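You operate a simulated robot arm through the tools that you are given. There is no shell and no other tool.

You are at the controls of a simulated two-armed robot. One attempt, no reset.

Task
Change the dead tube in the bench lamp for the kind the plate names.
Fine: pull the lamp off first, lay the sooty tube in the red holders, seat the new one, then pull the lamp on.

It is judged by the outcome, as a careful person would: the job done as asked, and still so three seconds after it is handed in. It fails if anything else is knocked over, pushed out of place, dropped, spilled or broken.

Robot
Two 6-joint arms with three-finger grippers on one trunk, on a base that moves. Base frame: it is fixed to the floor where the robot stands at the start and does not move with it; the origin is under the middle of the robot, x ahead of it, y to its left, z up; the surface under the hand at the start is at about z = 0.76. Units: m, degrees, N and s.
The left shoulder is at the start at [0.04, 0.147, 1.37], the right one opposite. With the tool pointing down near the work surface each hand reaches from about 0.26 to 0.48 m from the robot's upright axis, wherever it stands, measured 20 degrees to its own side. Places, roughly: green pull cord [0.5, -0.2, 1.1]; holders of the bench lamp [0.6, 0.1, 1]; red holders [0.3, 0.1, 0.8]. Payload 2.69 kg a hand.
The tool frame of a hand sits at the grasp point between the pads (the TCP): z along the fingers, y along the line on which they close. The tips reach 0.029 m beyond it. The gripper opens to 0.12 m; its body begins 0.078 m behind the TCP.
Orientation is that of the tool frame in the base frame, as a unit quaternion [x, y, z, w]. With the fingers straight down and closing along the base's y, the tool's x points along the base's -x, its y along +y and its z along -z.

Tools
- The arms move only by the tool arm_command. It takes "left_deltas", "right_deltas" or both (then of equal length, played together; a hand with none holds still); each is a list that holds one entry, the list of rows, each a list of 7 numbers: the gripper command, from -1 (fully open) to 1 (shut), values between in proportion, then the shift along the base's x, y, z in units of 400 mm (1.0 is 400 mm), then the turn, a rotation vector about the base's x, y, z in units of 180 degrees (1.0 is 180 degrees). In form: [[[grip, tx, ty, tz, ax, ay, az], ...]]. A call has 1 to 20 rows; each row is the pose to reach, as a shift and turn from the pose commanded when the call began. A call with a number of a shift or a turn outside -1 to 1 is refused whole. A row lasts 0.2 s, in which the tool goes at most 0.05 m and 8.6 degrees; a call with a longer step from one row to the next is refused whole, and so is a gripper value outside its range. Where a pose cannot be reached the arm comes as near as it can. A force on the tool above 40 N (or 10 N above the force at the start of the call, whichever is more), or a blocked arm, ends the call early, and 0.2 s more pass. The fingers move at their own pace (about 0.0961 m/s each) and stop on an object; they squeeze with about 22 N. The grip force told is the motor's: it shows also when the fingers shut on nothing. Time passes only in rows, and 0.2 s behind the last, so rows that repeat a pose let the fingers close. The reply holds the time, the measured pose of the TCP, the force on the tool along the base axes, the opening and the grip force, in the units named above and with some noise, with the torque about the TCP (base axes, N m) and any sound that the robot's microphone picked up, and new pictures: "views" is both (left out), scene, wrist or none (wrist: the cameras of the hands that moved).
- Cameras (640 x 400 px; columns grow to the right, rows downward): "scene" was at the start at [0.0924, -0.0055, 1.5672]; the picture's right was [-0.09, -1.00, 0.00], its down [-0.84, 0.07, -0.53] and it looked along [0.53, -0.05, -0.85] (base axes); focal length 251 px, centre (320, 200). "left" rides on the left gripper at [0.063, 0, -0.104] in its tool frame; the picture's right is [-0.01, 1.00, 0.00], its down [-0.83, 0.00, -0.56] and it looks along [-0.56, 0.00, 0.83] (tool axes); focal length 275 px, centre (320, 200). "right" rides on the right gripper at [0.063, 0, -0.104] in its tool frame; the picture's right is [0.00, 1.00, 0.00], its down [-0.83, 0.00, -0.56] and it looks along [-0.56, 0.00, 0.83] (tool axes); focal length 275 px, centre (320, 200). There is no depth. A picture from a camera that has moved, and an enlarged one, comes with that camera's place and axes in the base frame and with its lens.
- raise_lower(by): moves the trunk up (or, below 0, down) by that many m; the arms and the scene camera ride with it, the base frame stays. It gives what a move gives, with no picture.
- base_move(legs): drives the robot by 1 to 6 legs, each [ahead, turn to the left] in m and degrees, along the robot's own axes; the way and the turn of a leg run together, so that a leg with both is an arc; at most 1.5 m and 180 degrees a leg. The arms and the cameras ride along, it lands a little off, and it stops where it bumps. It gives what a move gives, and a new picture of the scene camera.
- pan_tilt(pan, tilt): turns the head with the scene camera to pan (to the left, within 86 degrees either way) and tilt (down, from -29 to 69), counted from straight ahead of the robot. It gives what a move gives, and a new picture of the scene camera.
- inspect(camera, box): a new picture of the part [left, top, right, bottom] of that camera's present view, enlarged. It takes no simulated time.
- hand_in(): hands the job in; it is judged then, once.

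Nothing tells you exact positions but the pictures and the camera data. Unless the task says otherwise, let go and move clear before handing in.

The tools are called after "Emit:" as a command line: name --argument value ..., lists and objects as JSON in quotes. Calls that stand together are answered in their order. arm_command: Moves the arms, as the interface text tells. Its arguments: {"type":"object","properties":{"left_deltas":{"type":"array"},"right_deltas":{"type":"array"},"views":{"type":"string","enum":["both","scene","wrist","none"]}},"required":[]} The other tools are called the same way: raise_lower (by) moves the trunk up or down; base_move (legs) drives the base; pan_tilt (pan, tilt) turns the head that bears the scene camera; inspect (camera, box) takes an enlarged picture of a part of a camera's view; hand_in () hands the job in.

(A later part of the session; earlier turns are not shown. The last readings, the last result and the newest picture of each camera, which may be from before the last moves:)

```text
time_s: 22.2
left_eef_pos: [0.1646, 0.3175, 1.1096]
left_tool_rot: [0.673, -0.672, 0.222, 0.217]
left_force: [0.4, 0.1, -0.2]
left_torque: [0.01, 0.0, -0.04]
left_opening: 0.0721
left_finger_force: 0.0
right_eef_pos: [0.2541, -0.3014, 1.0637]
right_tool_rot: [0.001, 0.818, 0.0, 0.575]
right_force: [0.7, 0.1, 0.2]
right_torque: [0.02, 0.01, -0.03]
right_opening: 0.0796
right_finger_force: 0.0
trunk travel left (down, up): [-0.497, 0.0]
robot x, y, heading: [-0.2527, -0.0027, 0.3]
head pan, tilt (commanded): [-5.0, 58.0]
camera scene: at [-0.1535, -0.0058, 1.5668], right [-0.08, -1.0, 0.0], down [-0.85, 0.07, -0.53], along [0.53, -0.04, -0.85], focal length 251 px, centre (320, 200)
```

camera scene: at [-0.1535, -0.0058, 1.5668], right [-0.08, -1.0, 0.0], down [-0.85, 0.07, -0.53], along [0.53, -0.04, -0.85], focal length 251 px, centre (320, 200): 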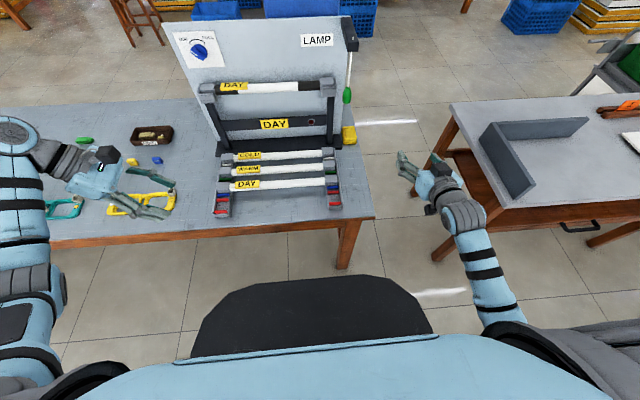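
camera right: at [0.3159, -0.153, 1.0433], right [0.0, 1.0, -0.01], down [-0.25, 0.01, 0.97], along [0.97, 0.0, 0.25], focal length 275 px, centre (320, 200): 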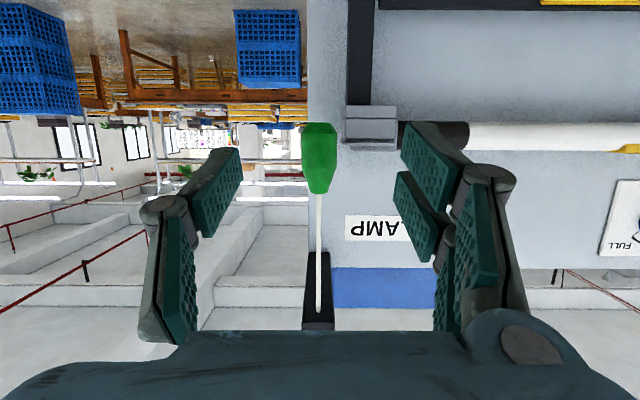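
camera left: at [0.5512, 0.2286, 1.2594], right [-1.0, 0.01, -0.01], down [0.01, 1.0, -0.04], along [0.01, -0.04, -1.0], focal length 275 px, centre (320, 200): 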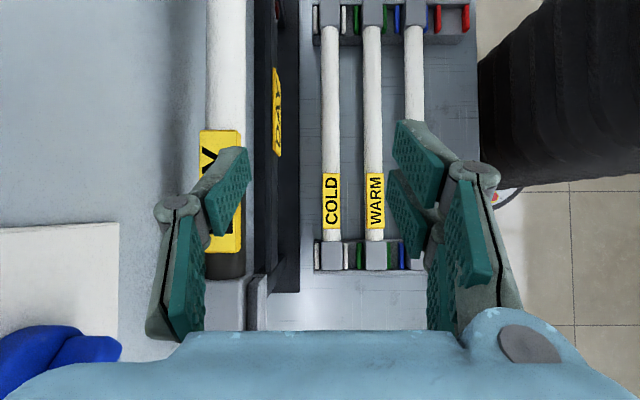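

The base is back at about -0.25. Now I will turn the left hand so its fingers point mainly forward with the pads above and below a tube, first reducing the sideways lean.

Emit:
arm_command --left_deltas '[[[-0.2, 0.025, -0.08, -0.08, 0.039, 0, 0], [-0.2, 0.05, -0.16, -0.16, 0.078, 0, 0], [-0.2, 0.075, -0.25, -0.225, 0.1167, 0, 0], [-0.2, 0.075, -0.25, -0.225, 0.1167, 0, 0]]]' --views "none"

Emit:
arm_command --left_deltas '[[[-0.2, 0.04, -0.01, 0.02, 0, -0.045, 0], [-0.2, 0.08, -0.03, 0.04, 0, -0.09, 0], [-0.2, 0.12, -0.06, 0.06, 0, -0.135, 0], [-0.2, 0.16, -0.09, 0.08, 0, -0.18, 0], [-0.2, 0.2, -0.12, 0.1, 0, -0.225, 0], [-0.2, 0.22, -0.15, 0.1, 0, -0.27, 0], [-0.2, 0.22, -0.18, 0.1, 0, -0.315, 0], [-0.2, 0.22, -0.2, 0.1, 0, -0.333, 0], [-0.2, 0.22, -0.2, 0.1, 0, -0.333, 0]]]' --views "both"

```text
time_s: 23.2
left_eef_pos: [0.1953, 0.2185, 1.0117]
left_tool_rot: [-0.7, 0.702, -0.098, -0.088]
left_force: [-0.1, 0.1, -0.8]
left_torque: [-0.05, -0.01, -0.02]
left_opening: 0.0722
left_finger_force: 0.0
left hand out of reach, approached as far as the arm can: row 2, 3, 4
right_eef_pos: [0.2489, -0.3018, 1.0656]
right_tool_rot: [0.002, 0.817, -0.001, 0.576]
right_force: [-0.1, 0.4, -0.4]
right_torque: [0.0, -0.02, 0.01]
right_opening: 0.0798
right_finger_force: 0.0
trunk travel left (down, up): [-0.497, 0.0]
robot x, y, heading: [-0.2541, -0.0033, 0.2]
head pan, tilt (commanded): [-5.0, 58.0]
```

```text
time_s: 25.2
left_eef_pos: [0.2844, 0.1404, 1.0539]
left_tool_rot: [-0.559, 0.651, -0.434, 0.274]
left_force: [0.4, 0.0, 0.0]
left_torque: [0.05, -0.03, 0.01]
left_opening: 0.072
left_finger_force: 0.0
right_eef_pos: [0.2497, -0.3009, 1.0655]
right_tool_rot: [0.002, 0.818, -0.001, 0.576]
right_force: [0.4, -0.3, 0.1]
right_torque: [0.01, -0.01, 0.01]
right_opening: 0.0798
right_finger_force: 0.1
trunk travel left (down, up): [-0.497, 0.0]
robot x, y, heading: [-0.251, -0.0038, 0.1]
head pan, tilt (commanded): [-5.0, 58.0]
camera scene: at [-0.1583, -0.0059, 1.5672], right [-0.08, -1.0, 0.0], down [-0.84, 0.07, -0.53], along [0.53, -0.04, -0.85], focal length 251 px, centre (320, 200)
camera left: at [0.1831, 0.1078, 1.1103], right [-0.49, 0.0, -0.87], down [-0.28, 0.95, 0.16], along [0.83, 0.32, -0.46], focal length 275 px, centre (320, 200)
```

scene: 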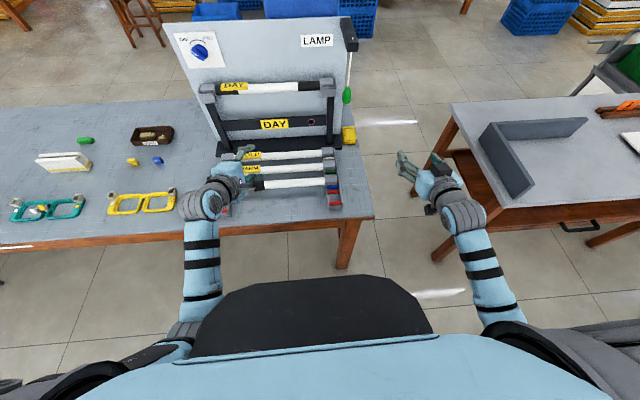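
left: 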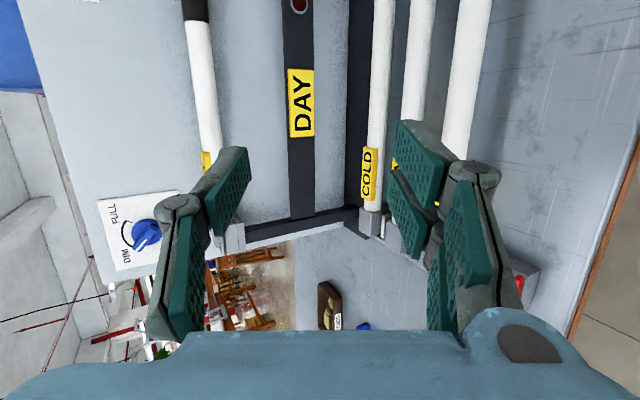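

The left hand now points forward and down at about 60° with the pads correctly oriented. I will lower the trunk 0.2 m so the arms reach the rack comfortably.

Emit:
raise_lower --by -0.2

Emit:
pan_tilt --pan -5 --tilt 45

Emit:
inspect --camera "left" --box '[0, 0, 640, 400]'

Emit:
inspect --camera "right" --box '[0, 0, 640, 400]'

```text
time_s: 27.4
left_eef_pos: [0.2834, 0.1398, 0.8536]
left_tool_rot: [-0.558, 0.652, -0.434, 0.274]
left_force: [-1.0, 0.3, 0.0]
left_torque: [-0.04, 0.02, -0.03]
left_opening: 0.0719
left_finger_force: 0.0
right_eef_pos: [0.2503, -0.3001, 0.8634]
right_tool_rot: [0.001, 0.818, 0.0, 0.576]
right_force: [0.3, 0.7, -0.2]
right_torque: [0.0, 0.02, -0.01]
right_opening: 0.0798
right_finger_force: 0.1
trunk travel left (down, up): [-0.297, 0.2]
robot x, y, heading: [-0.2483, 0.0003, 0.4]
head pan, tilt (commanded): [-5.0, 58.0]
```

```text
time_s: 28.1
left_eef_pos: [0.2845, 0.1403, 0.8537]
left_tool_rot: [-0.559, 0.652, -0.434, 0.273]
left_force: [1.0, -0.2, 0.5]
left_torque: [0.02, 0.03, 0.0]
left_opening: 0.0719
left_finger_force: 0.0
right_eef_pos: [0.2501, -0.3024, 0.8649]
right_tool_rot: [0.001, 0.817, -0.001, 0.576]
right_force: [-0.8, -1.1, -0.2]
right_torque: [0.01, 0.0, -0.01]
right_opening: 0.0798
right_finger_force: 0.1
trunk travel left (down, up): [-0.297, 0.2]
robot x, y, heading: [-0.2512, -0.0019, 0.2]
head pan, tilt (commanded): [-5.0, 45.0]
camera scene: at [-0.1464, -0.007, 1.3845], right [-0.08, -1.0, 0.0], down [-0.71, 0.06, -0.71], along [0.7, -0.06, -0.71], focal length 251 px, centre (320, 200)
```

scene: 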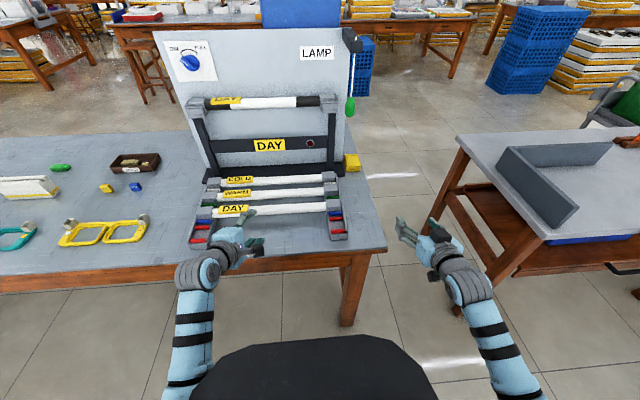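

```text
1.00 times, centred on (320, 200) of left (not enlarged: the box is as wide or as high as the picture)
camera zoom: at [0.1829, 0.1078, 0.9109], right [-0.49, 0.0, -0.87], down [-0.28, 0.95, 0.16], along [0.83, 0.32, -0.46], focal length 275 px, centre (320, 200)
```

zoom: 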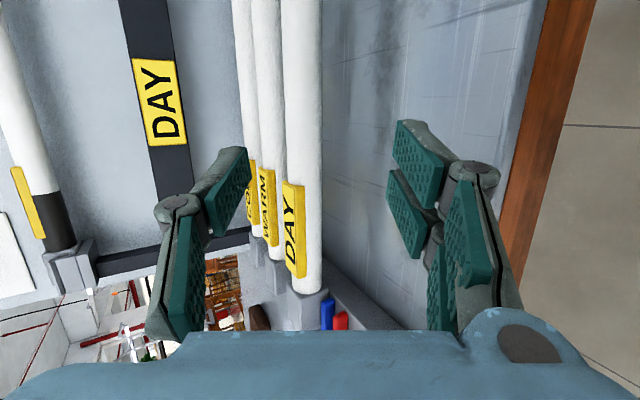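

```text
1.00 times, centred on (320, 200) of right (not enlarged: the box is as wide or as high as the picture)
camera zoom: at [0.1298, -0.3032, 0.8421], right [0.0, 1.0, 0.0], down [-0.24, 0.0, 0.97], along [0.97, 0.0, 0.24], focal length 275 px, centre (320, 200)
```

zoom: 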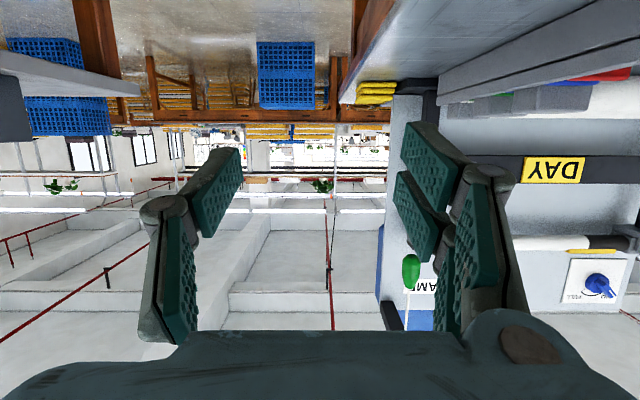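

The rack is now visible edge-on in the right camera. I will zoom there to read the tube height above the table.

Emit:
inspect --camera "right" --box '[420, 0, 640, 140]'

Emit:
inspect --camera "left" --box '[200, 120, 420, 340]'

Emit:
inspect --camera "scene" --box '[170, 80, 370, 260]'

```text
2.86 times, centred on (530, 70) of right
camera zoom: at [0.1298, -0.3032, 0.8421], right [0.0, 1.0, 0.0], down [-0.24, 0.0, 0.97], along [0.97, 0.0, 0.24], focal length 786 px, centre (-280, 571)
```

zoom: 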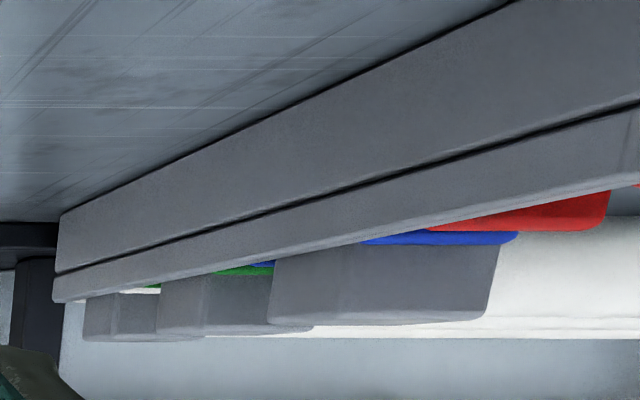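

```text
1.82 times, centred on (310, 230) of left
camera zoom: at [0.1829, 0.1078, 0.9109], right [-0.49, 0.0, -0.87], down [-0.28, 0.95, 0.16], along [0.83, 0.32, -0.46], focal length 500 px, centre (338, 146)
```

zoom: 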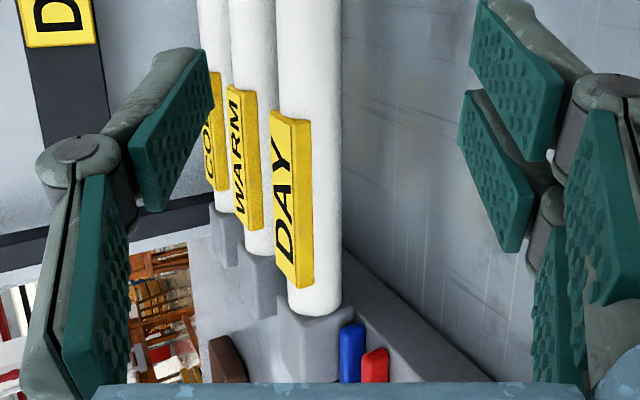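

```text
2.22 times, centred on (270, 170) of scene
camera zoom: at [-0.1464, -0.007, 1.3845], right [-0.08, -1.0, 0.0], down [-0.71, 0.06, -0.71], along [0.7, -0.06, -0.71], focal length 557 px, centre (431, 267)
```

zoom: 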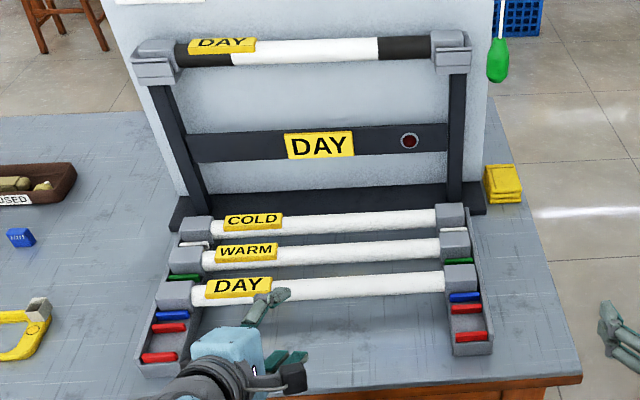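

The tube axis is at about z 0.811, roughly 5 cm above the table, so there is room under it for the lower fingers. I will line the left hand up about 6 cm short of the DAY tube, along the finger direction.

Emit:
arm_command --left_deltas '[[[0.0, 0.05, -0.05, -0.008, 0, 0, 0], [0.233, 0.105, -0.0933, -0.0158, 0, 0, 0], [0.233, 0.105, -0.0933, -0.0158, 0, 0, 0]]]' --views "both"

Emit:
inspect --camera "left" --box '[160, 60, 480, 340]'

```text
time_s: 28.9
left_eef_pos: [0.3266, 0.1016, 0.8463]
left_tool_rot: [-0.558, 0.652, -0.435, 0.273]
left_force: [0.5, 1.1, -0.1]
left_torque: [-0.01, 0.03, 0.0]
left_opening: 0.0463
left_finger_force: 0.0
right_eef_pos: [0.2491, -0.3028, 0.8655]
right_tool_rot: [0.0, 0.818, 0.0, 0.576]
right_force: [-0.4, -0.1, 0.8]
right_torque: [0.03, -0.01, -0.01]
right_opening: 0.0799
right_finger_force: 0.1
trunk travel left (down, up): [-0.297, 0.2]
robot x, y, heading: [-0.2499, -0.0004, 0.1]
head pan, tilt (commanded): [-5.0, 45.0]
camera scene: at [-0.1468, -0.0066, 1.3846], right [-0.08, -1.0, 0.0], down [-0.7, 0.06, -0.71], along [0.7, -0.06, -0.71], focal length 251 px, centre (320, 200)
camera left: at [0.2253, 0.0691, 0.904], right [-0.49, 0.0, -0.87], down [-0.28, 0.95, 0.16], along [0.83, 0.32, -0.46], focal length 275 px, centre (320, 200)
```

scene: 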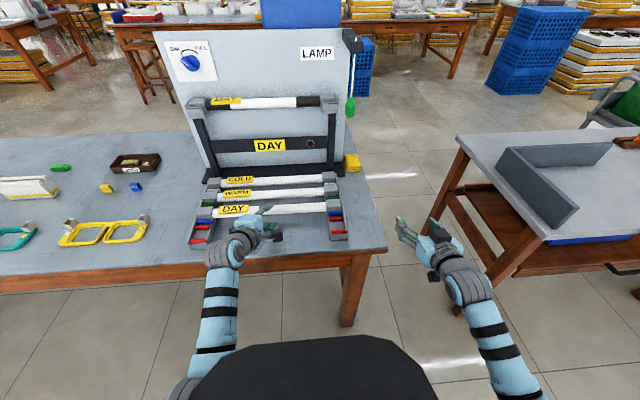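
left: 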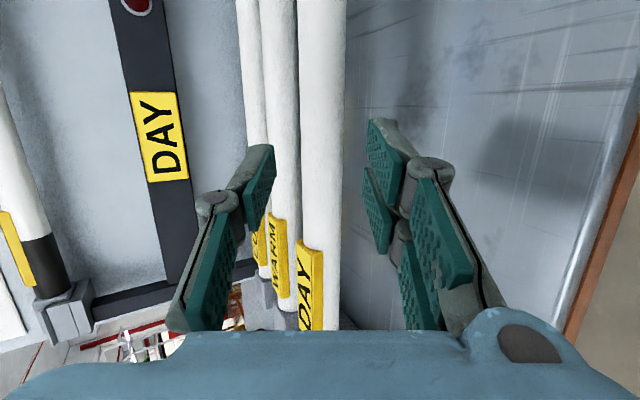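

```text
1.43 times, centred on (320, 200) of left
camera zoom: at [0.2253, 0.0691, 0.904], right [-0.49, 0.0, -0.87], down [-0.28, 0.95, 0.16], along [0.83, 0.32, -0.46], focal length 393 px, centre (320, 200)
```

zoom: 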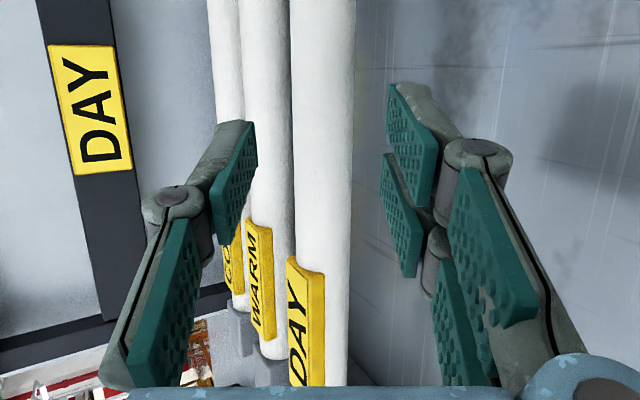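

The DAY tube runs centred between the fingers. I will advance 6 cm along the finger direction.

Emit:
arm_command --left_deltas '[[[0.233, 0.045, 0, -0.025, 0, 0, 0], [0.233, 0.09, 0, -0.05, 0, 0, 0], [0.233, 0.131, 0, -0.072, 0, 0, 0], [0.233, 0.131, 0, -0.072, 0, 0, 0]]]' --views "both"

Emit:
inspect --camera "left" --box '[160, 60, 480, 340]'

```text
time_s: 29.9
left_eef_pos: [0.3789, 0.1028, 0.8173]
left_tool_rot: [-0.558, 0.652, -0.435, 0.273]
left_force: [0.1, 0.3, 0.3]
left_torque: [-0.01, 0.02, 0.02]
left_opening: 0.046
left_finger_force: 0.1
right_eef_pos: [0.2504, -0.3023, 0.865]
right_tool_rot: [0.001, 0.817, 0.0, 0.576]
right_force: [0.0, -0.2, -0.6]
right_torque: [0.04, -0.01, 0.03]
right_opening: 0.0798
right_finger_force: 0.2
trunk travel left (down, up): [-0.297, 0.2]
robot x, y, heading: [-0.2504, 0.0013, 0.1]
head pan, tilt (commanded): [-5.0, 45.0]
camera scene: at [-0.1466, -0.0071, 1.3845], right [-0.08, -1.0, 0.0], down [-0.7, 0.06, -0.71], along [0.7, -0.06, -0.71], focal length 251 px, centre (320, 200)
camera left: at [0.2776, 0.0702, 0.875], right [-0.49, 0.0, -0.87], down [-0.28, 0.95, 0.16], along [0.83, 0.32, -0.46], focal length 275 px, centre (320, 200)
```

scene: 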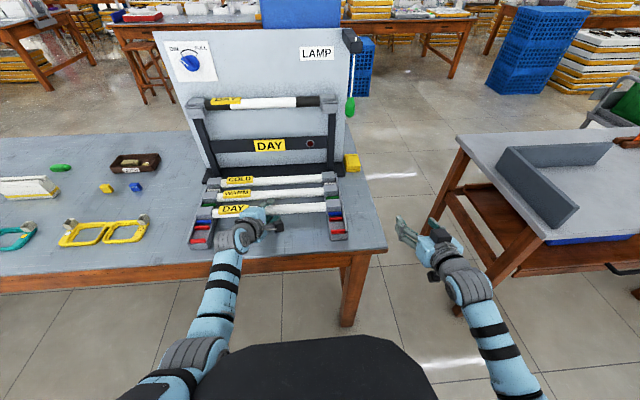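
left: 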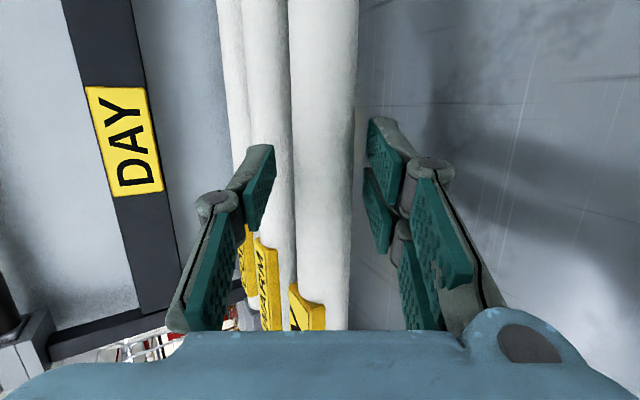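

```text
1.43 times, centred on (320, 200) of left
camera zoom: at [0.2776, 0.0702, 0.875], right [-0.49, 0.0, -0.87], down [-0.28, 0.95, 0.16], along [0.83, 0.32, -0.46], focal length 393 px, centre (320, 200)
```

zoom: 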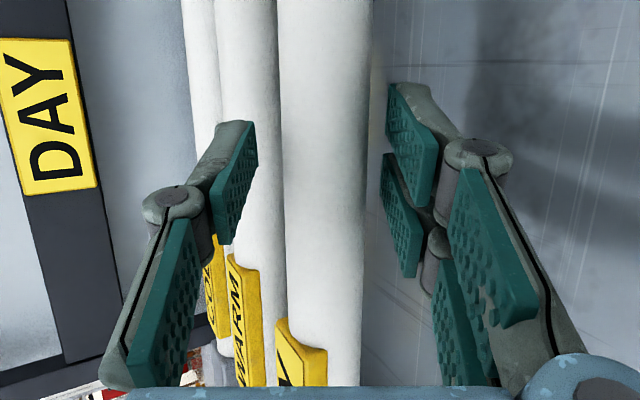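

The tube sits between the pads about 1 cm beyond the grasp point. I will close on it.

Emit:
arm_command --left_deltas '[[[0.4, 0, 0, 0, 0, 0, 0], [0.6, 0, 0, 0, 0, 0, 0], [1, 0, 0, 0, 0, 0, 0], [1, 0, 0, 0, 0, 0, 0]]]' --views "wrist"

```text
time_s: 30.9
left_eef_pos: [0.3793, 0.1036, 0.8176]
left_tool_rot: [-0.559, 0.652, -0.434, 0.273]
left_force: [0.3, 0.8, -0.3]
left_torque: [0.11, 0.02, -0.01]
left_opening: 0.0277
left_finger_force: 22.4
right_eef_pos: [0.2499, -0.3007, 0.8657]
right_tool_rot: [0.001, 0.818, 0.0, 0.576]
right_force: [0.7, 0.5, -0.1]
right_torque: [0.0, -0.03, 0.02]
right_opening: 0.0797
right_finger_force: 0.0
trunk travel left (down, up): [-0.297, 0.2]
robot x, y, heading: [-0.2525, -0.0007, 0.2]
head pan, tilt (commanded): [-5.0, 45.0]
camera left: at [0.2777, 0.0701, 0.8747], right [-0.49, 0.0, -0.87], down [-0.28, 0.95, 0.16], along [0.83, 0.32, -0.46], focal length 275 px, centre (320, 200)
```

left: 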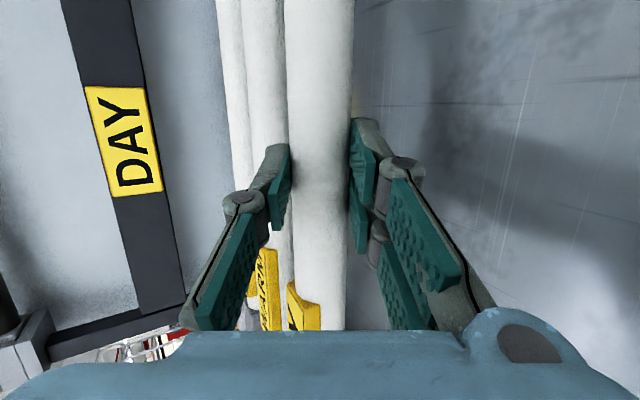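

I have the DAY tube, opening 0.028. I will lift it straight up slowly.

Emit:
arm_command --left_deltas '[[[1, 0, 0, 0.0125, 0, 0, 0], [1, 0, 0, 0.025, 0, 0, 0], [1, 0, 0, 0.05, 0, 0, 0], [1, 0, 0, 0.075, 0, 0, 0], [1, 0, 0, 0.1, 0, 0, 0]]]' --views "both"

Emit:
inspect --camera "scene" --box '[170, 80, 370, 260]'

```text
time_s: 32.1
left_eef_pos: [0.3778, 0.1025, 0.8595]
left_tool_rot: [-0.56, 0.651, -0.434, 0.273]
left_force: [-0.9, 0.1, -1.6]
left_torque: [0.01, 0.03, 0.0]
left_opening: 0.0276
left_finger_force: 22.4
right_eef_pos: [0.2505, -0.3022, 0.8646]
right_tool_rot: [0.001, 0.818, -0.001, 0.576]
right_force: [-0.2, -0.3, -0.5]
right_torque: [-0.02, -0.03, 0.02]
right_opening: 0.0799
right_finger_force: 0.0
trunk travel left (down, up): [-0.297, 0.2]
robot x, y, heading: [-0.2501, -0.0022, 0.3]
head pan, tilt (commanded): [-5.0, 45.0]
camera scene: at [-0.1461, -0.0071, 1.3845], right [-0.08, -1.0, 0.0], down [-0.7, 0.06, -0.71], along [0.7, -0.06, -0.71], focal length 251 px, centre (320, 200)
camera left: at [0.2767, 0.0702, 0.9162], right [-0.49, 0.0, -0.87], down [-0.28, 0.95, 0.16], along [0.83, 0.32, -0.46], focal length 275 px, centre (320, 200)
```

scene: 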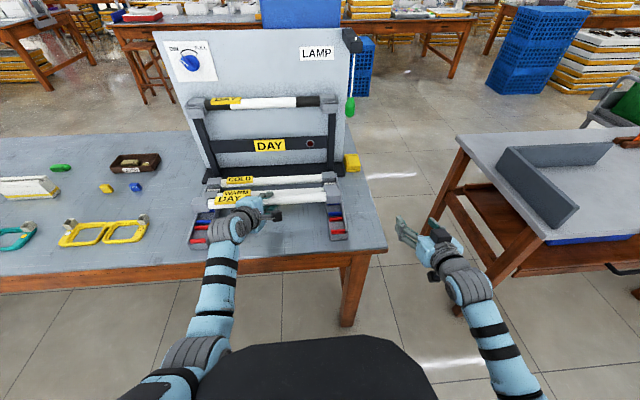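
left: 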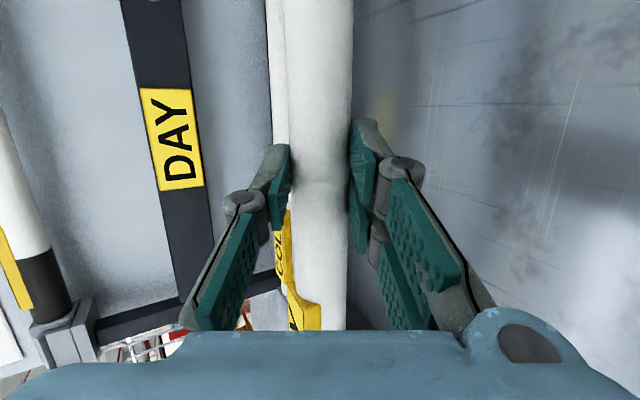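

```text
2.22 times, centred on (270, 170) of scene
camera zoom: at [-0.1461, -0.0071, 1.3845], right [-0.08, -1.0, 0.0], down [-0.7, 0.06, -0.71], along [0.7, -0.06, -0.71], focal length 557 px, centre (431, 267)
```

zoom: 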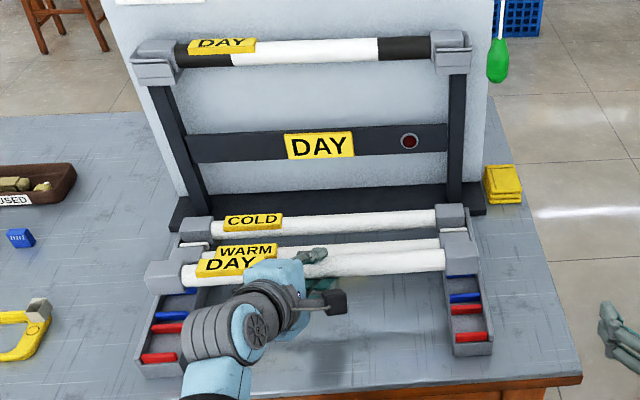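

The DAY tube came out cleanly and weighs only about 1.3 N. I will raise the trunk back up and then park the tube to the left, out of the way.

Emit:
raise_lower --by 0.2

Emit:
arm_command --left_deltas '[[[1, -0.05, 0.09, 0, 0, 0, 0], [1, -0.1, 0.19, 0, 0, 0, 0], [1, -0.16, 0.29, 0, 0, 0, 0], [1, -0.22, 0.39, 0, 0, 0, 0], [1, -0.28, 0.49, 0, 0, 0, 0], [1, -0.34, 0.59, 0, 0, 0, 0], [1, -0.4, 0.69, 0, 0, 0, 0], [1, -0.45, 0.78, 0, 0, 0, 0], [1, -0.5, 0.87, 0, 0, 0, 0]]]' --views "both"

```text
time_s: 34.3
left_eef_pos: [0.378, 0.1032, 1.0583]
left_tool_rot: [-0.559, 0.652, -0.434, 0.272]
left_force: [0.1, 0.3, -0.4]
left_torque: [0.02, 0.0, 0.04]
left_opening: 0.0275
left_finger_force: 21.9
right_eef_pos: [0.2504, -0.3019, 1.0654]
right_tool_rot: [0.0, 0.818, 0.0, 0.575]
right_force: [0.6, 0.1, 0.0]
right_torque: [0.0, -0.04, 0.01]
right_opening: 0.0799
right_finger_force: 0.0
trunk travel left (down, up): [-0.497, 0.0]
robot x, y, heading: [-0.2527, -0.0002, -0.0]
head pan, tilt (commanded): [-5.0, 45.0]
```

```text
time_s: 36.3
left_eef_pos: [0.1761, 0.4541, 1.0575]
left_tool_rot: [-0.558, 0.652, -0.434, 0.274]
left_force: [-0.1, 0.5, -0.9]
left_torque: [0.02, 0.05, -0.02]
left_opening: 0.0275
left_finger_force: 21.9
right_eef_pos: [0.2497, -0.3007, 1.0645]
right_tool_rot: [0.001, 0.818, -0.001, 0.576]
right_force: [0.0, 0.5, -0.7]
right_torque: [-0.02, 0.02, 0.02]
right_opening: 0.0797
right_finger_force: 0.1
trunk travel left (down, up): [-0.497, 0.0]
robot x, y, heading: [-0.2518, -0.0011, 0.2]
head pan, tilt (commanded): [-5.0, 45.0]
camera scene: at [-0.1466, -0.0055, 1.5843], right [-0.08, -1.0, 0.0], down [-0.7, 0.06, -0.71], along [0.7, -0.06, -0.71], focal length 251 px, centre (320, 200)
camera left: at [0.075, 0.4211, 1.1145], right [-0.49, 0.0, -0.87], down [-0.28, 0.95, 0.16], along [0.83, 0.32, -0.46], focal length 275 px, centre (320, 200)
```

scene: 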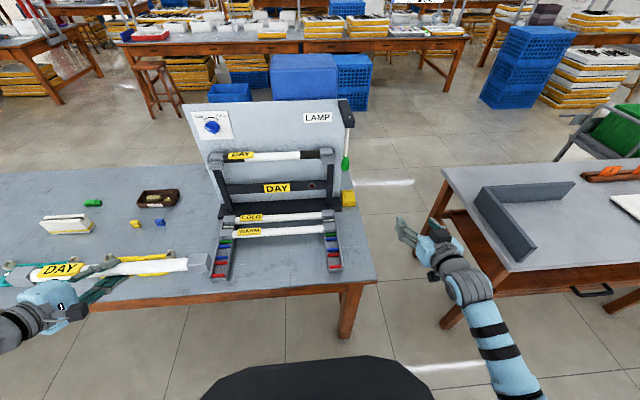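
left: 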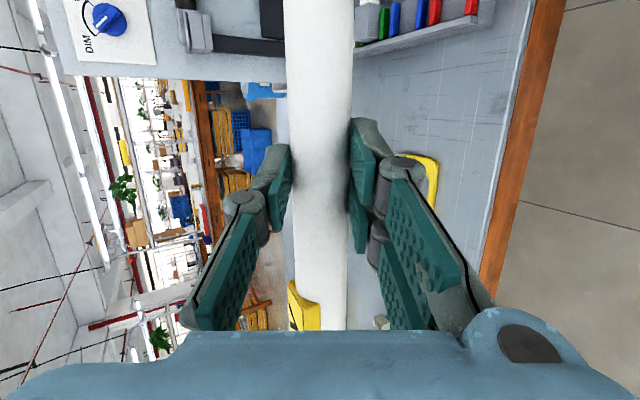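

The DAY tube is parked at the left. Now I will turn the right hand to a forward-pointing grip with pads above and below, and bring it toward the middle.

Emit:
arm_command --right_deltas '[[[-0.3, 0.01, 0.03, 0.0, -0.0405, -0.0058, 0.0209], [-0.2, 0.02, 0.06, 0.0, -0.081, -0.0115, 0.0417], [-0.1, 0.03, 0.1, 0.0, -0.1214, -0.0173, 0.0626], [0, 0.04, 0.14, 0.0, -0.1619, -0.0231, 0.0835], [0, 0.05, 0.18, 0.0, -0.2024, -0.0288, 0.1044], [0, 0.06, 0.22, 0.0, -0.2429, -0.0346, 0.1252], [0, 0.07, 0.26, 0.0, -0.2834, -0.0403, 0.1461], [0, 0.08, 0.3, 0.0, -0.3239, -0.0461, 0.167], [0, 0.09, 0.34, 0.0, -0.3643, -0.0519, 0.1879], [0, 0.1, 0.38, 0.0, -0.4048, -0.0576, 0.2087], [0, 0.125, 0.42, 0.0, -0.4453, -0.0634, 0.2296], [0, 0.125, 0.42, 0.0, -0.4453, -0.0634, 0.2296]]]' --views "both"

```text
time_s: 38.9
left_eef_pos: [0.1759, 0.4524, 1.0575]
left_tool_rot: [-0.559, 0.652, -0.434, 0.272]
left_force: [0.1, -0.5, -1.2]
left_torque: [0.01, 0.0, -0.01]
left_opening: 0.0276
left_finger_force: 21.7
right_eef_pos: [0.2998, -0.1319, 1.0627]
right_tool_rot: [0.626, -0.521, 0.329, -0.477]
right_force: [-1.2, -0.2, 0.5]
right_torque: [0.0, -0.02, 0.01]
right_opening: 0.06
right_finger_force: 0.0
trunk travel left (down, up): [-0.497, 0.0]
robot x, y, heading: [-0.248, -0.0013, 0.1]
head pan, tilt (commanded): [-5.0, 45.0]
camera scene: at [-0.1461, -0.0064, 1.5842], right [-0.08, -1.0, 0.0], down [-0.7, 0.06, -0.71], along [0.7, -0.06, -0.71], focal length 251 px, centre (320, 200)
camera right: at [0.2198, -0.2216, 1.0945], right [-0.34, 0.0, -0.94], down [-0.71, 0.66, 0.25], along [0.62, 0.75, -0.23], focal length 275 px, centre (320, 200)
```

scene: 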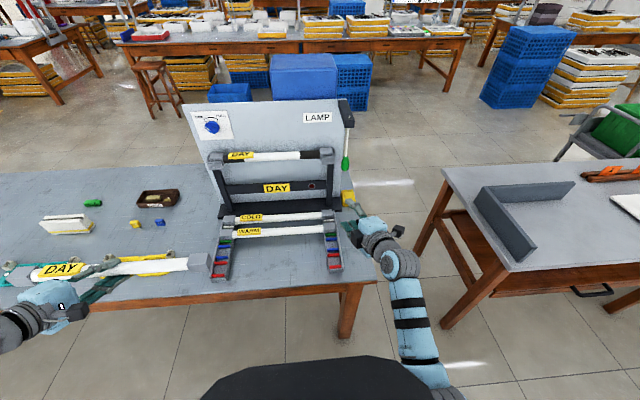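
right: 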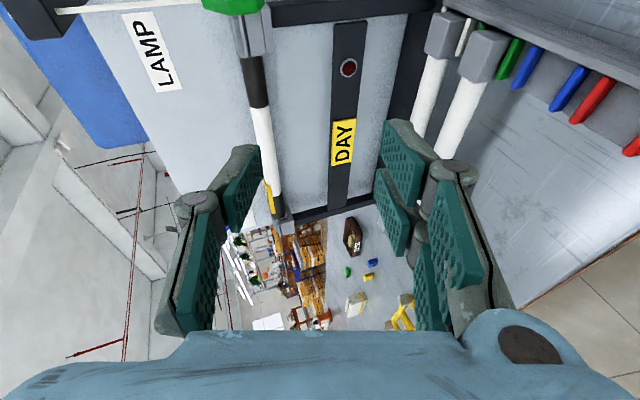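

The right hand is oriented as planned. I will move it left to the tube's centre line while staying well back, so it passes behind the knob.

Emit:
arm_command --right_deltas '[[[0, 0, 0.11, 0.02, 0, 0, 0], [0, 0, 0.22, 0.03, 0, 0, 0], [0, 0, 0.33, 0.04, 0, 0, 0], [0.1, 0, 0.44, 0.05, 0, 0, 0], [0.2, 0, 0.55, 0.06, 0, 0, 0], [0.233, 0, 0.55, 0.06, 0, 0, 0]]]' --views "both"

```text
time_s: 39.6
left_eef_pos: [0.1769, 0.4505, 1.0576]
left_tool_rot: [-0.558, 0.653, -0.434, 0.273]
left_force: [-0.1, 0.3, -1.3]
left_torque: [0.02, 0.02, 0.05]
left_opening: 0.0276
left_finger_force: 21.8
right_eef_pos: [0.3041, -0.1136, 1.0401]
right_tool_rot: [0.663, -0.503, 0.377, -0.407]
right_force: [-0.5, -0.6, 0.4]
right_torque: [0.03, -0.03, 0.01]
right_opening: 0.0603
right_finger_force: 0.1
right hand out of reach, approached as far as the arm can: row 3
trunk travel left (down, up): [-0.497, 0.0]
robot x, y, heading: [-0.2546, -0.0002, 0.0]
head pan, tilt (commanded): [-5.0, 45.0]
stopped in row 3 (right hand): the arm was blocked; the commanded pose is now the measured one
camera scene: at [-0.1455, -0.0084, 1.5842], right [-0.08, -1.0, 0.0], down [-0.71, 0.06, -0.71], along [0.7, -0.06, -0.71], focal length 251 px, centre (320, 200)
camera right: at [0.2216, -0.1931, 1.0881], right [-0.36, -0.17, -0.92], down [-0.68, 0.72, 0.13], along [0.64, 0.67, -0.37], focal length 275 px, centre (320, 200)
```

scene: 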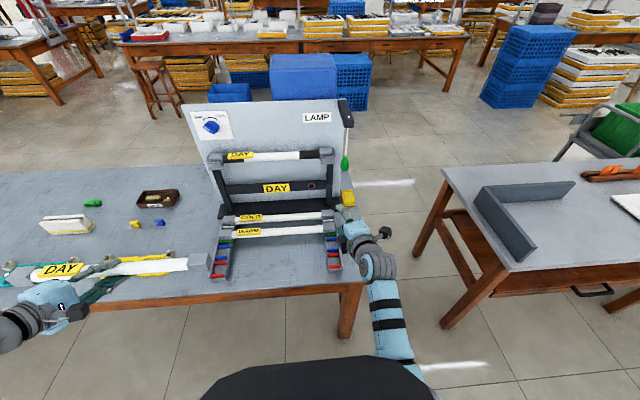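
right: 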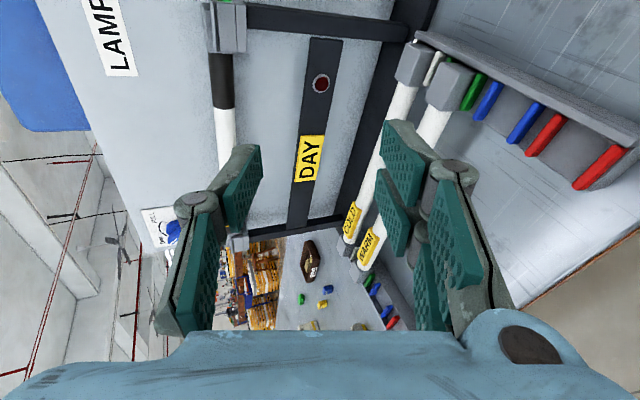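

The right arm gets blocked when it moves inward while folded. I will extend it forward first, restore the orientation, and then come inward only as far as y of about 0.02.

Emit:
arm_command --right_deltas '[[[0, 0.08, -0.02, 0.02, 0.02, -0.002, 0.003], [0, 0.16, -0.02, 0.05, 0.04, -0.0043, 0.0065], [0, 0.25, -0.02, 0.08, 0.0588, -0.0064, 0.0098], [0, 0.27, 0.05, 0.1, 0.0588, -0.0064, 0.0098], [0.1, 0.27, 0.15, 0.1, 0.0588, -0.0064, 0.0098], [0.2, 0.27, 0.25, 0.1, 0.0588, -0.0064, 0.0098], [0.233, 0.27, 0.33, 0.1, 0.0588, -0.0064, 0.0098], [0.233, 0.27, 0.33, 0.1, 0.0588, -0.0064, 0.0098]]]' --views "both"

```text
time_s: 41.6
left_eef_pos: [0.1758, 0.452, 1.058]
left_tool_rot: [-0.559, 0.652, -0.434, 0.272]
left_force: [0.4, 0.0, -0.8]
left_torque: [0.0, 0.06, -0.04]
left_opening: 0.0275
left_finger_force: 21.7
right_eef_pos: [0.4216, -0.0166, 1.0753]
right_tool_rot: [0.626, -0.524, 0.353, -0.457]
right_force: [0.7, -0.8, 0.1]
right_torque: [-0.03, -0.02, 0.03]
right_opening: 0.0461
right_finger_force: 0.0
trunk travel left (down, up): [-0.497, 0.0]
robot x, y, heading: [-0.2501, -0.0018, -0.0]
head pan, tilt (commanded): [-5.0, 45.0]
stopped in row 8 (right hand): the arm was blocked; the commanded pose is now the measured one
camera scene: at [-0.1463, -0.0059, 1.5842], right [-0.08, -1.0, 0.0], down [-0.7, 0.06, -0.71], along [0.7, -0.06, -0.71], focal length 251 px, centre (320, 200)
camera right: at [0.3369, -0.1003, 1.1083], right [-0.33, -0.04, -0.94], down [-0.68, 0.7, 0.21], along [0.65, 0.71, -0.26], focal length 275 px, centre (320, 200)
```

scene: 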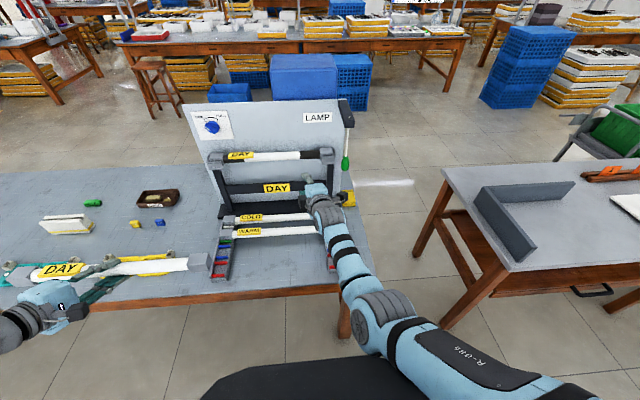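
right: 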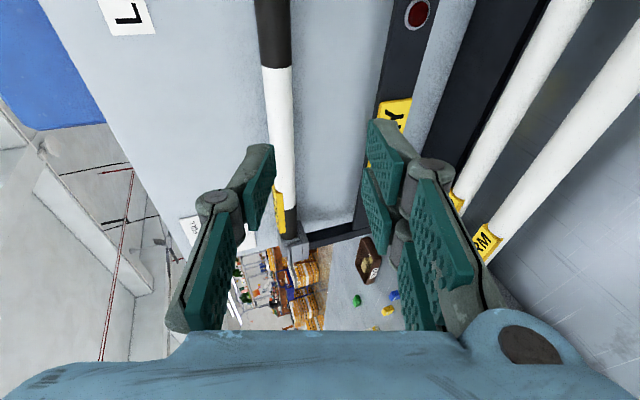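

The right arm reached about (0.42, -0.02) before meeting the body. I will swing its wrist further outward, yawing the fingers to the left, which frees the elbow and fixes the small roll error.

Emit:
arm_command --right_deltas '[[[0.233, 0, 0.0, 0, 0.016, 0.0016, 0.0342], [0.233, 0, 0.0, 0, 0.0319, 0.0031, 0.0685], [0.233, 0, 0.0, 0, 0.0479, 0.0047, 0.1027], [0.233, 0, 0.06, 0, 0.0479, 0.0047, 0.1027], [0.233, 0, 0.12, 0, 0.0479, 0.0047, 0.1027], [0.233, 0, 0.16, 0, 0.0479, 0.0047, 0.1027], [0.233, 0, 0.16, 0, 0.0479, 0.0047, 0.1027]]]' --views "both"

```text
time_s: 43.2
left_eef_pos: [0.1787, 0.4511, 1.058]
left_tool_rot: [-0.559, 0.652, -0.433, 0.274]
left_force: [0.0, 0.7, -1.4]
left_torque: [0.0, -0.01, -0.01]
left_opening: 0.0275
left_finger_force: 22.2
right_eef_pos: [0.421, 0.0512, 1.0724]
right_tool_rot: [0.671, -0.445, 0.226, -0.549]
right_force: [0.1, -0.8, 1.1]
right_torque: [0.01, 0.05, 0.0]
right_opening: 0.0461
right_finger_force: 0.0
trunk travel left (down, up): [-0.497, 0.0]
robot x, y, heading: [-0.2483, -0.0025, 0.3]
head pan, tilt (commanded): [-5.0, 45.0]
camera scene: at [-0.1459, -0.0069, 1.5842], right [-0.08, -1.0, 0.0], down [-0.7, 0.06, -0.71], along [0.7, -0.06, -0.71], focal length 251 px, centre (320, 200)
camera right: at [0.369, -0.0595, 1.0932], right [-0.34, 0.0, -0.94], down [-0.86, 0.41, 0.31], along [0.38, 0.91, -0.14], focal length 275 px, centre (320, 200)
```

scene: 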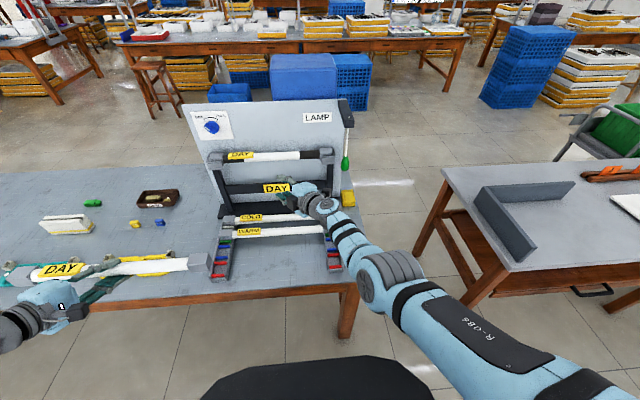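
right: 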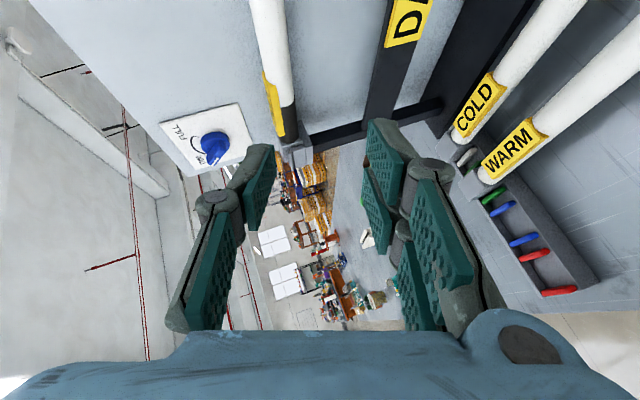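

The right hand is now at y 0.05 with good orientation. I will drive forward 0.13 m to bring it in front of the lamp tube.

Emit:
base_move --legs '[[0.13, 0]]'

Emit:
inspect --camera "right" --box '[0, 0, 640, 400]'

Emit:
inspect --camera "scene" --box '[180, 80, 370, 220]'

```text
time_s: 44.5
left_eef_pos: [0.3046, 0.4514, 1.059]
left_tool_rot: [-0.558, 0.651, -0.435, 0.274]
left_force: [0.1, 0.0, -1.6]
left_torque: [0.0, 0.01, 0.01]
left_opening: 0.0277
left_finger_force: 21.8
right_eef_pos: [0.5487, 0.0508, 1.0754]
right_tool_rot: [0.669, -0.444, 0.228, -0.551]
right_force: [-1.1, -0.8, 0.7]
right_torque: [0.0, -0.01, -0.03]
right_opening: 0.0462
right_finger_force: 0.1
trunk travel left (down, up): [-0.497, 0.0]
robot x, y, heading: [-0.1169, 0.0031, 0.1]
head pan, tilt (commanded): [-5.0, 45.0]
camera scene: at [-0.02, -0.0065, 1.5847], right [-0.08, -1.0, 0.0], down [-0.7, 0.06, -0.71], along [0.71, -0.06, -0.7], focal length 251 px, centre (320, 200)
```

scene: 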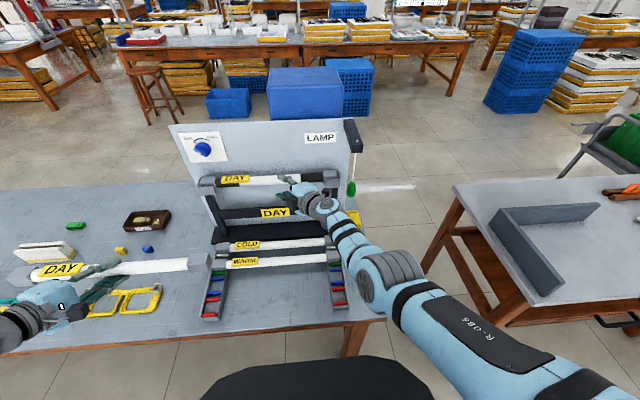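

```text
1.00 times, centred on (320, 200) of right (not enlarged: the box is as wide or as high as the picture)
camera zoom: at [0.497, -0.0596, 1.0959], right [-0.34, 0.0, -0.94], down [-0.86, 0.41, 0.31], along [0.38, 0.91, -0.14], focal length 275 px, centre (320, 200)
```

zoom: 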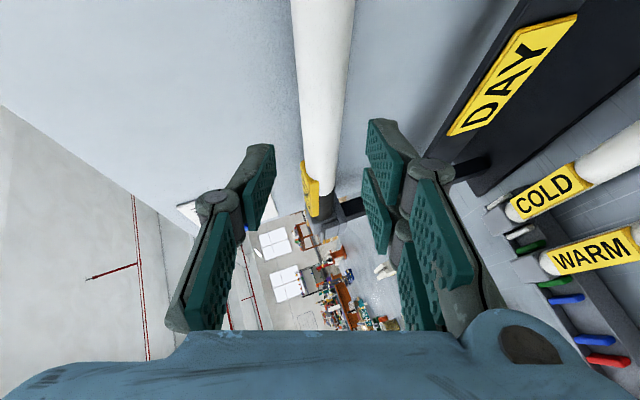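

```text
2.86 times, centred on (275, 150) of scene
camera zoom: at [-0.02, -0.0065, 1.5847], right [-0.08, -1.0, 0.0], down [-0.7, 0.06, -0.71], along [0.71, -0.06, -0.7], focal length 716 px, centre (449, 343)
```

zoom: 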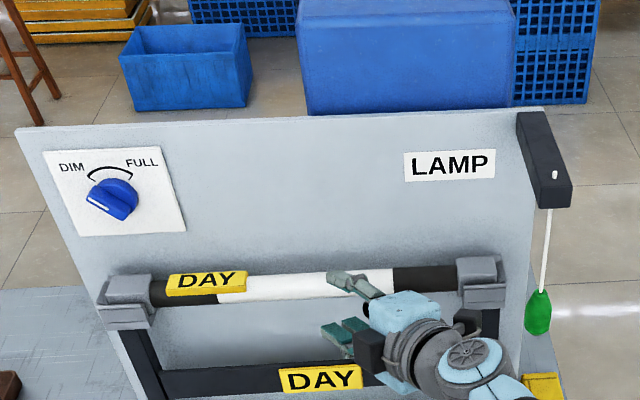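

The tube lies right on the fingers' midline, its axis at about (0.621, 1.049). I will advance about 6 cm along the finger direction.

Emit:
arm_command --right_deltas '[[[0.233, 0.05, 0, -0.019, 0, 0, 0], [0.233, 0.1, 0, -0.038, 0, 0, 0], [0.233, 0.146, 0, -0.056, 0, 0, 0], [0.233, 0.146, 0, -0.056, 0, 0, 0]]]' --views "both"

Emit:
inspect --camera "scene" --box '[220, 130, 370, 230]'

```text
time_s: 45.5
left_eef_pos: [0.3104, 0.4518, 1.0558]
left_tool_rot: [-0.559, 0.652, -0.434, 0.273]
left_force: [1.6, -0.2, -2.0]
left_torque: [-0.01, 0.03, 0.01]
left_opening: 0.0279
left_finger_force: 22.3
right_eef_pos: [0.5604, 0.0475, 1.0758]
right_tool_rot: [0.669, -0.446, 0.228, -0.549]
right_force: [0.3, -0.4, -0.2]
right_torque: [0.01, 0.0, 0.01]
right_opening: 0.0461
right_finger_force: 0.0
right hand out of reach, approached as far as the arm can: row 1, 2, 3, 4
trunk travel left (down, up): [-0.497, 0.0]
robot x, y, heading: [-0.1196, 0.0004, 0.0]
head pan, tilt (commanded): [-5.0, 45.0]
camera scene: at [-0.012, -0.006, 1.5841], right [-0.08, -1.0, 0.0], down [-0.71, 0.06, -0.71], along [0.7, -0.06, -0.71], focal length 251 px, centre (320, 200)
camera right: at [0.5086, -0.0636, 1.0967], right [-0.35, 0.0, -0.94], down [-0.86, 0.41, 0.32], along [0.38, 0.91, -0.14], focal length 275 px, centre (320, 200)
```

scene: 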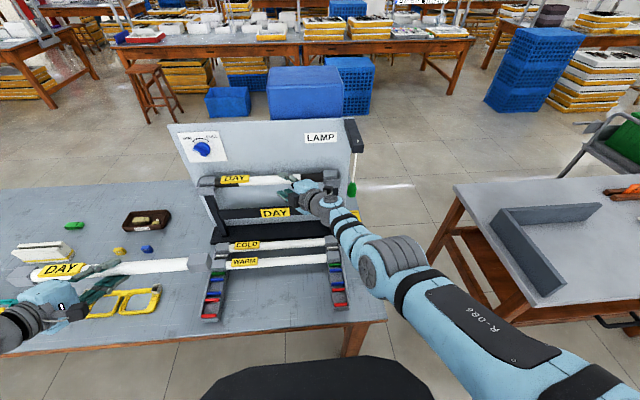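
right: 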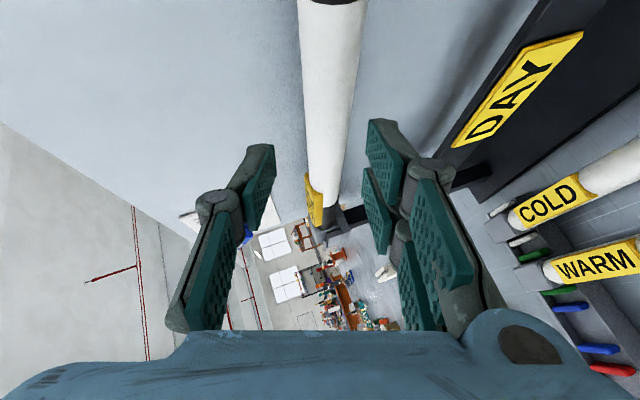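

```text
4.00 times, centred on (295, 180) of scene
camera zoom: at [-0.012, -0.006, 1.5841], right [-0.08, -1.0, 0.0], down [-0.71, 0.06, -0.71], along [0.7, -0.06, -0.71], focal length 1003 px, centre (420, 280)
```

zoom: 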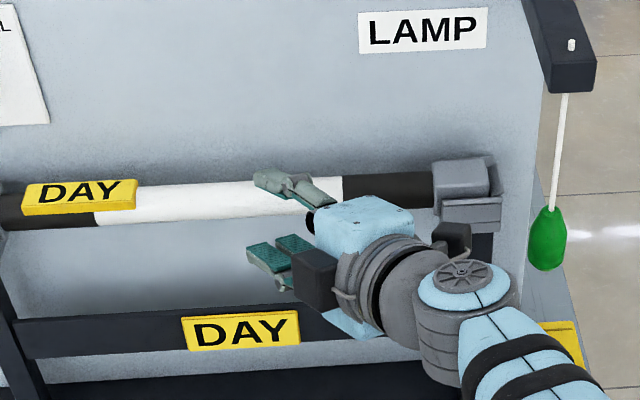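

The arm is at its reach limit about 5 cm short. I will back the hand off 7 cm, drive the base 7 cm closer, and approach again.

Emit:
arm_command --right_deltas '[[[0.233, -0.09, 0, 0.0, 0, 0, 0], [0.233, -0.18, 0, 0.0, 0, 0, 0], [0.233, -0.18, 0, 0.0, 0, 0, 0]]]' --views "none"

Emit:
base_move --legs '[[0.07, 0]]'

Emit:
inspect --camera "right" --box '[0, 0, 640, 400]'

```text
time_s: 46.5
left_eef_pos: [0.3098, 0.4532, 1.0566]
left_tool_rot: [-0.559, 0.652, -0.435, 0.272]
left_force: [-0.5, -0.5, -2.3]
left_torque: [-0.01, 0.05, -0.06]
left_opening: 0.0275
left_finger_force: 22.0
right_eef_pos: [0.5033, 0.0025, 1.074]
right_tool_rot: [0.678, -0.444, 0.264, -0.524]
right_force: [0.2, 0.8, 0.2]
right_torque: [0.01, -0.02, 0.01]
right_opening: 0.0461
right_finger_force: 0.0
trunk travel left (down, up): [-0.497, 0.0]
robot x, y, heading: [-0.1152, 0.0045, -0.0]
head pan, tilt (commanded): [-5.0, 45.0]
stopped in row 3 (right hand): the arm was blocked; the commanded pose is now the measured one
```

```text
time_s: 47.5
left_eef_pos: [0.3681, 0.4522, 1.0628]
left_tool_rot: [-0.556, 0.651, -0.436, 0.277]
left_force: [-2.1, -0.7, -1.0]
left_torque: [0.01, 0.0, -0.01]
left_opening: 0.0275
left_finger_force: 22.3
right_eef_pos: [0.561, -0.0003, 1.0783]
right_tool_rot: [0.677, -0.44, 0.267, -0.526]
right_force: [-1.5, 0.2, -1.4]
right_torque: [0.02, -0.08, -0.11]
right_opening: 0.046
right_finger_force: 0.0
trunk travel left (down, up): [-0.497, 0.0]
robot x, y, heading: [-0.0472, -0.0019, 0.5]
head pan, tilt (commanded): [-5.0, 45.0]
camera scene: at [0.0405, -0.0062, 1.5852], right [-0.08, -1.0, 0.0], down [-0.7, 0.06, -0.71], along [0.71, -0.06, -0.7], focal length 251 px, centre (320, 200)
```

scene: 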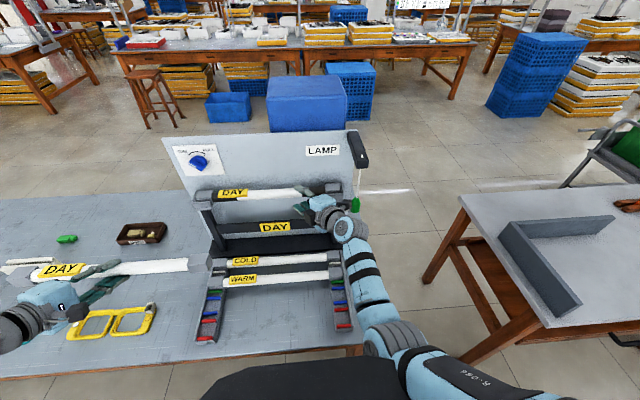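

```text
1.00 times, centred on (320, 200) of right (not enlarged: the box is as wide or as high as the picture)
camera zoom: at [0.5032, -0.1059, 1.1063], right [-0.31, -0.06, -0.95], down [-0.85, 0.47, 0.25], along [0.43, 0.88, -0.2], focal length 275 px, centre (320, 200)
```

zoom: 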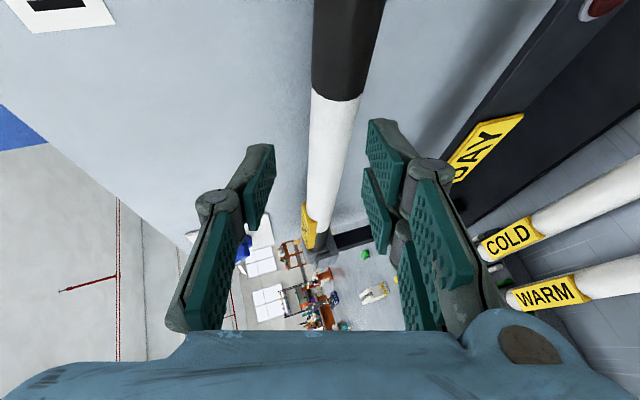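

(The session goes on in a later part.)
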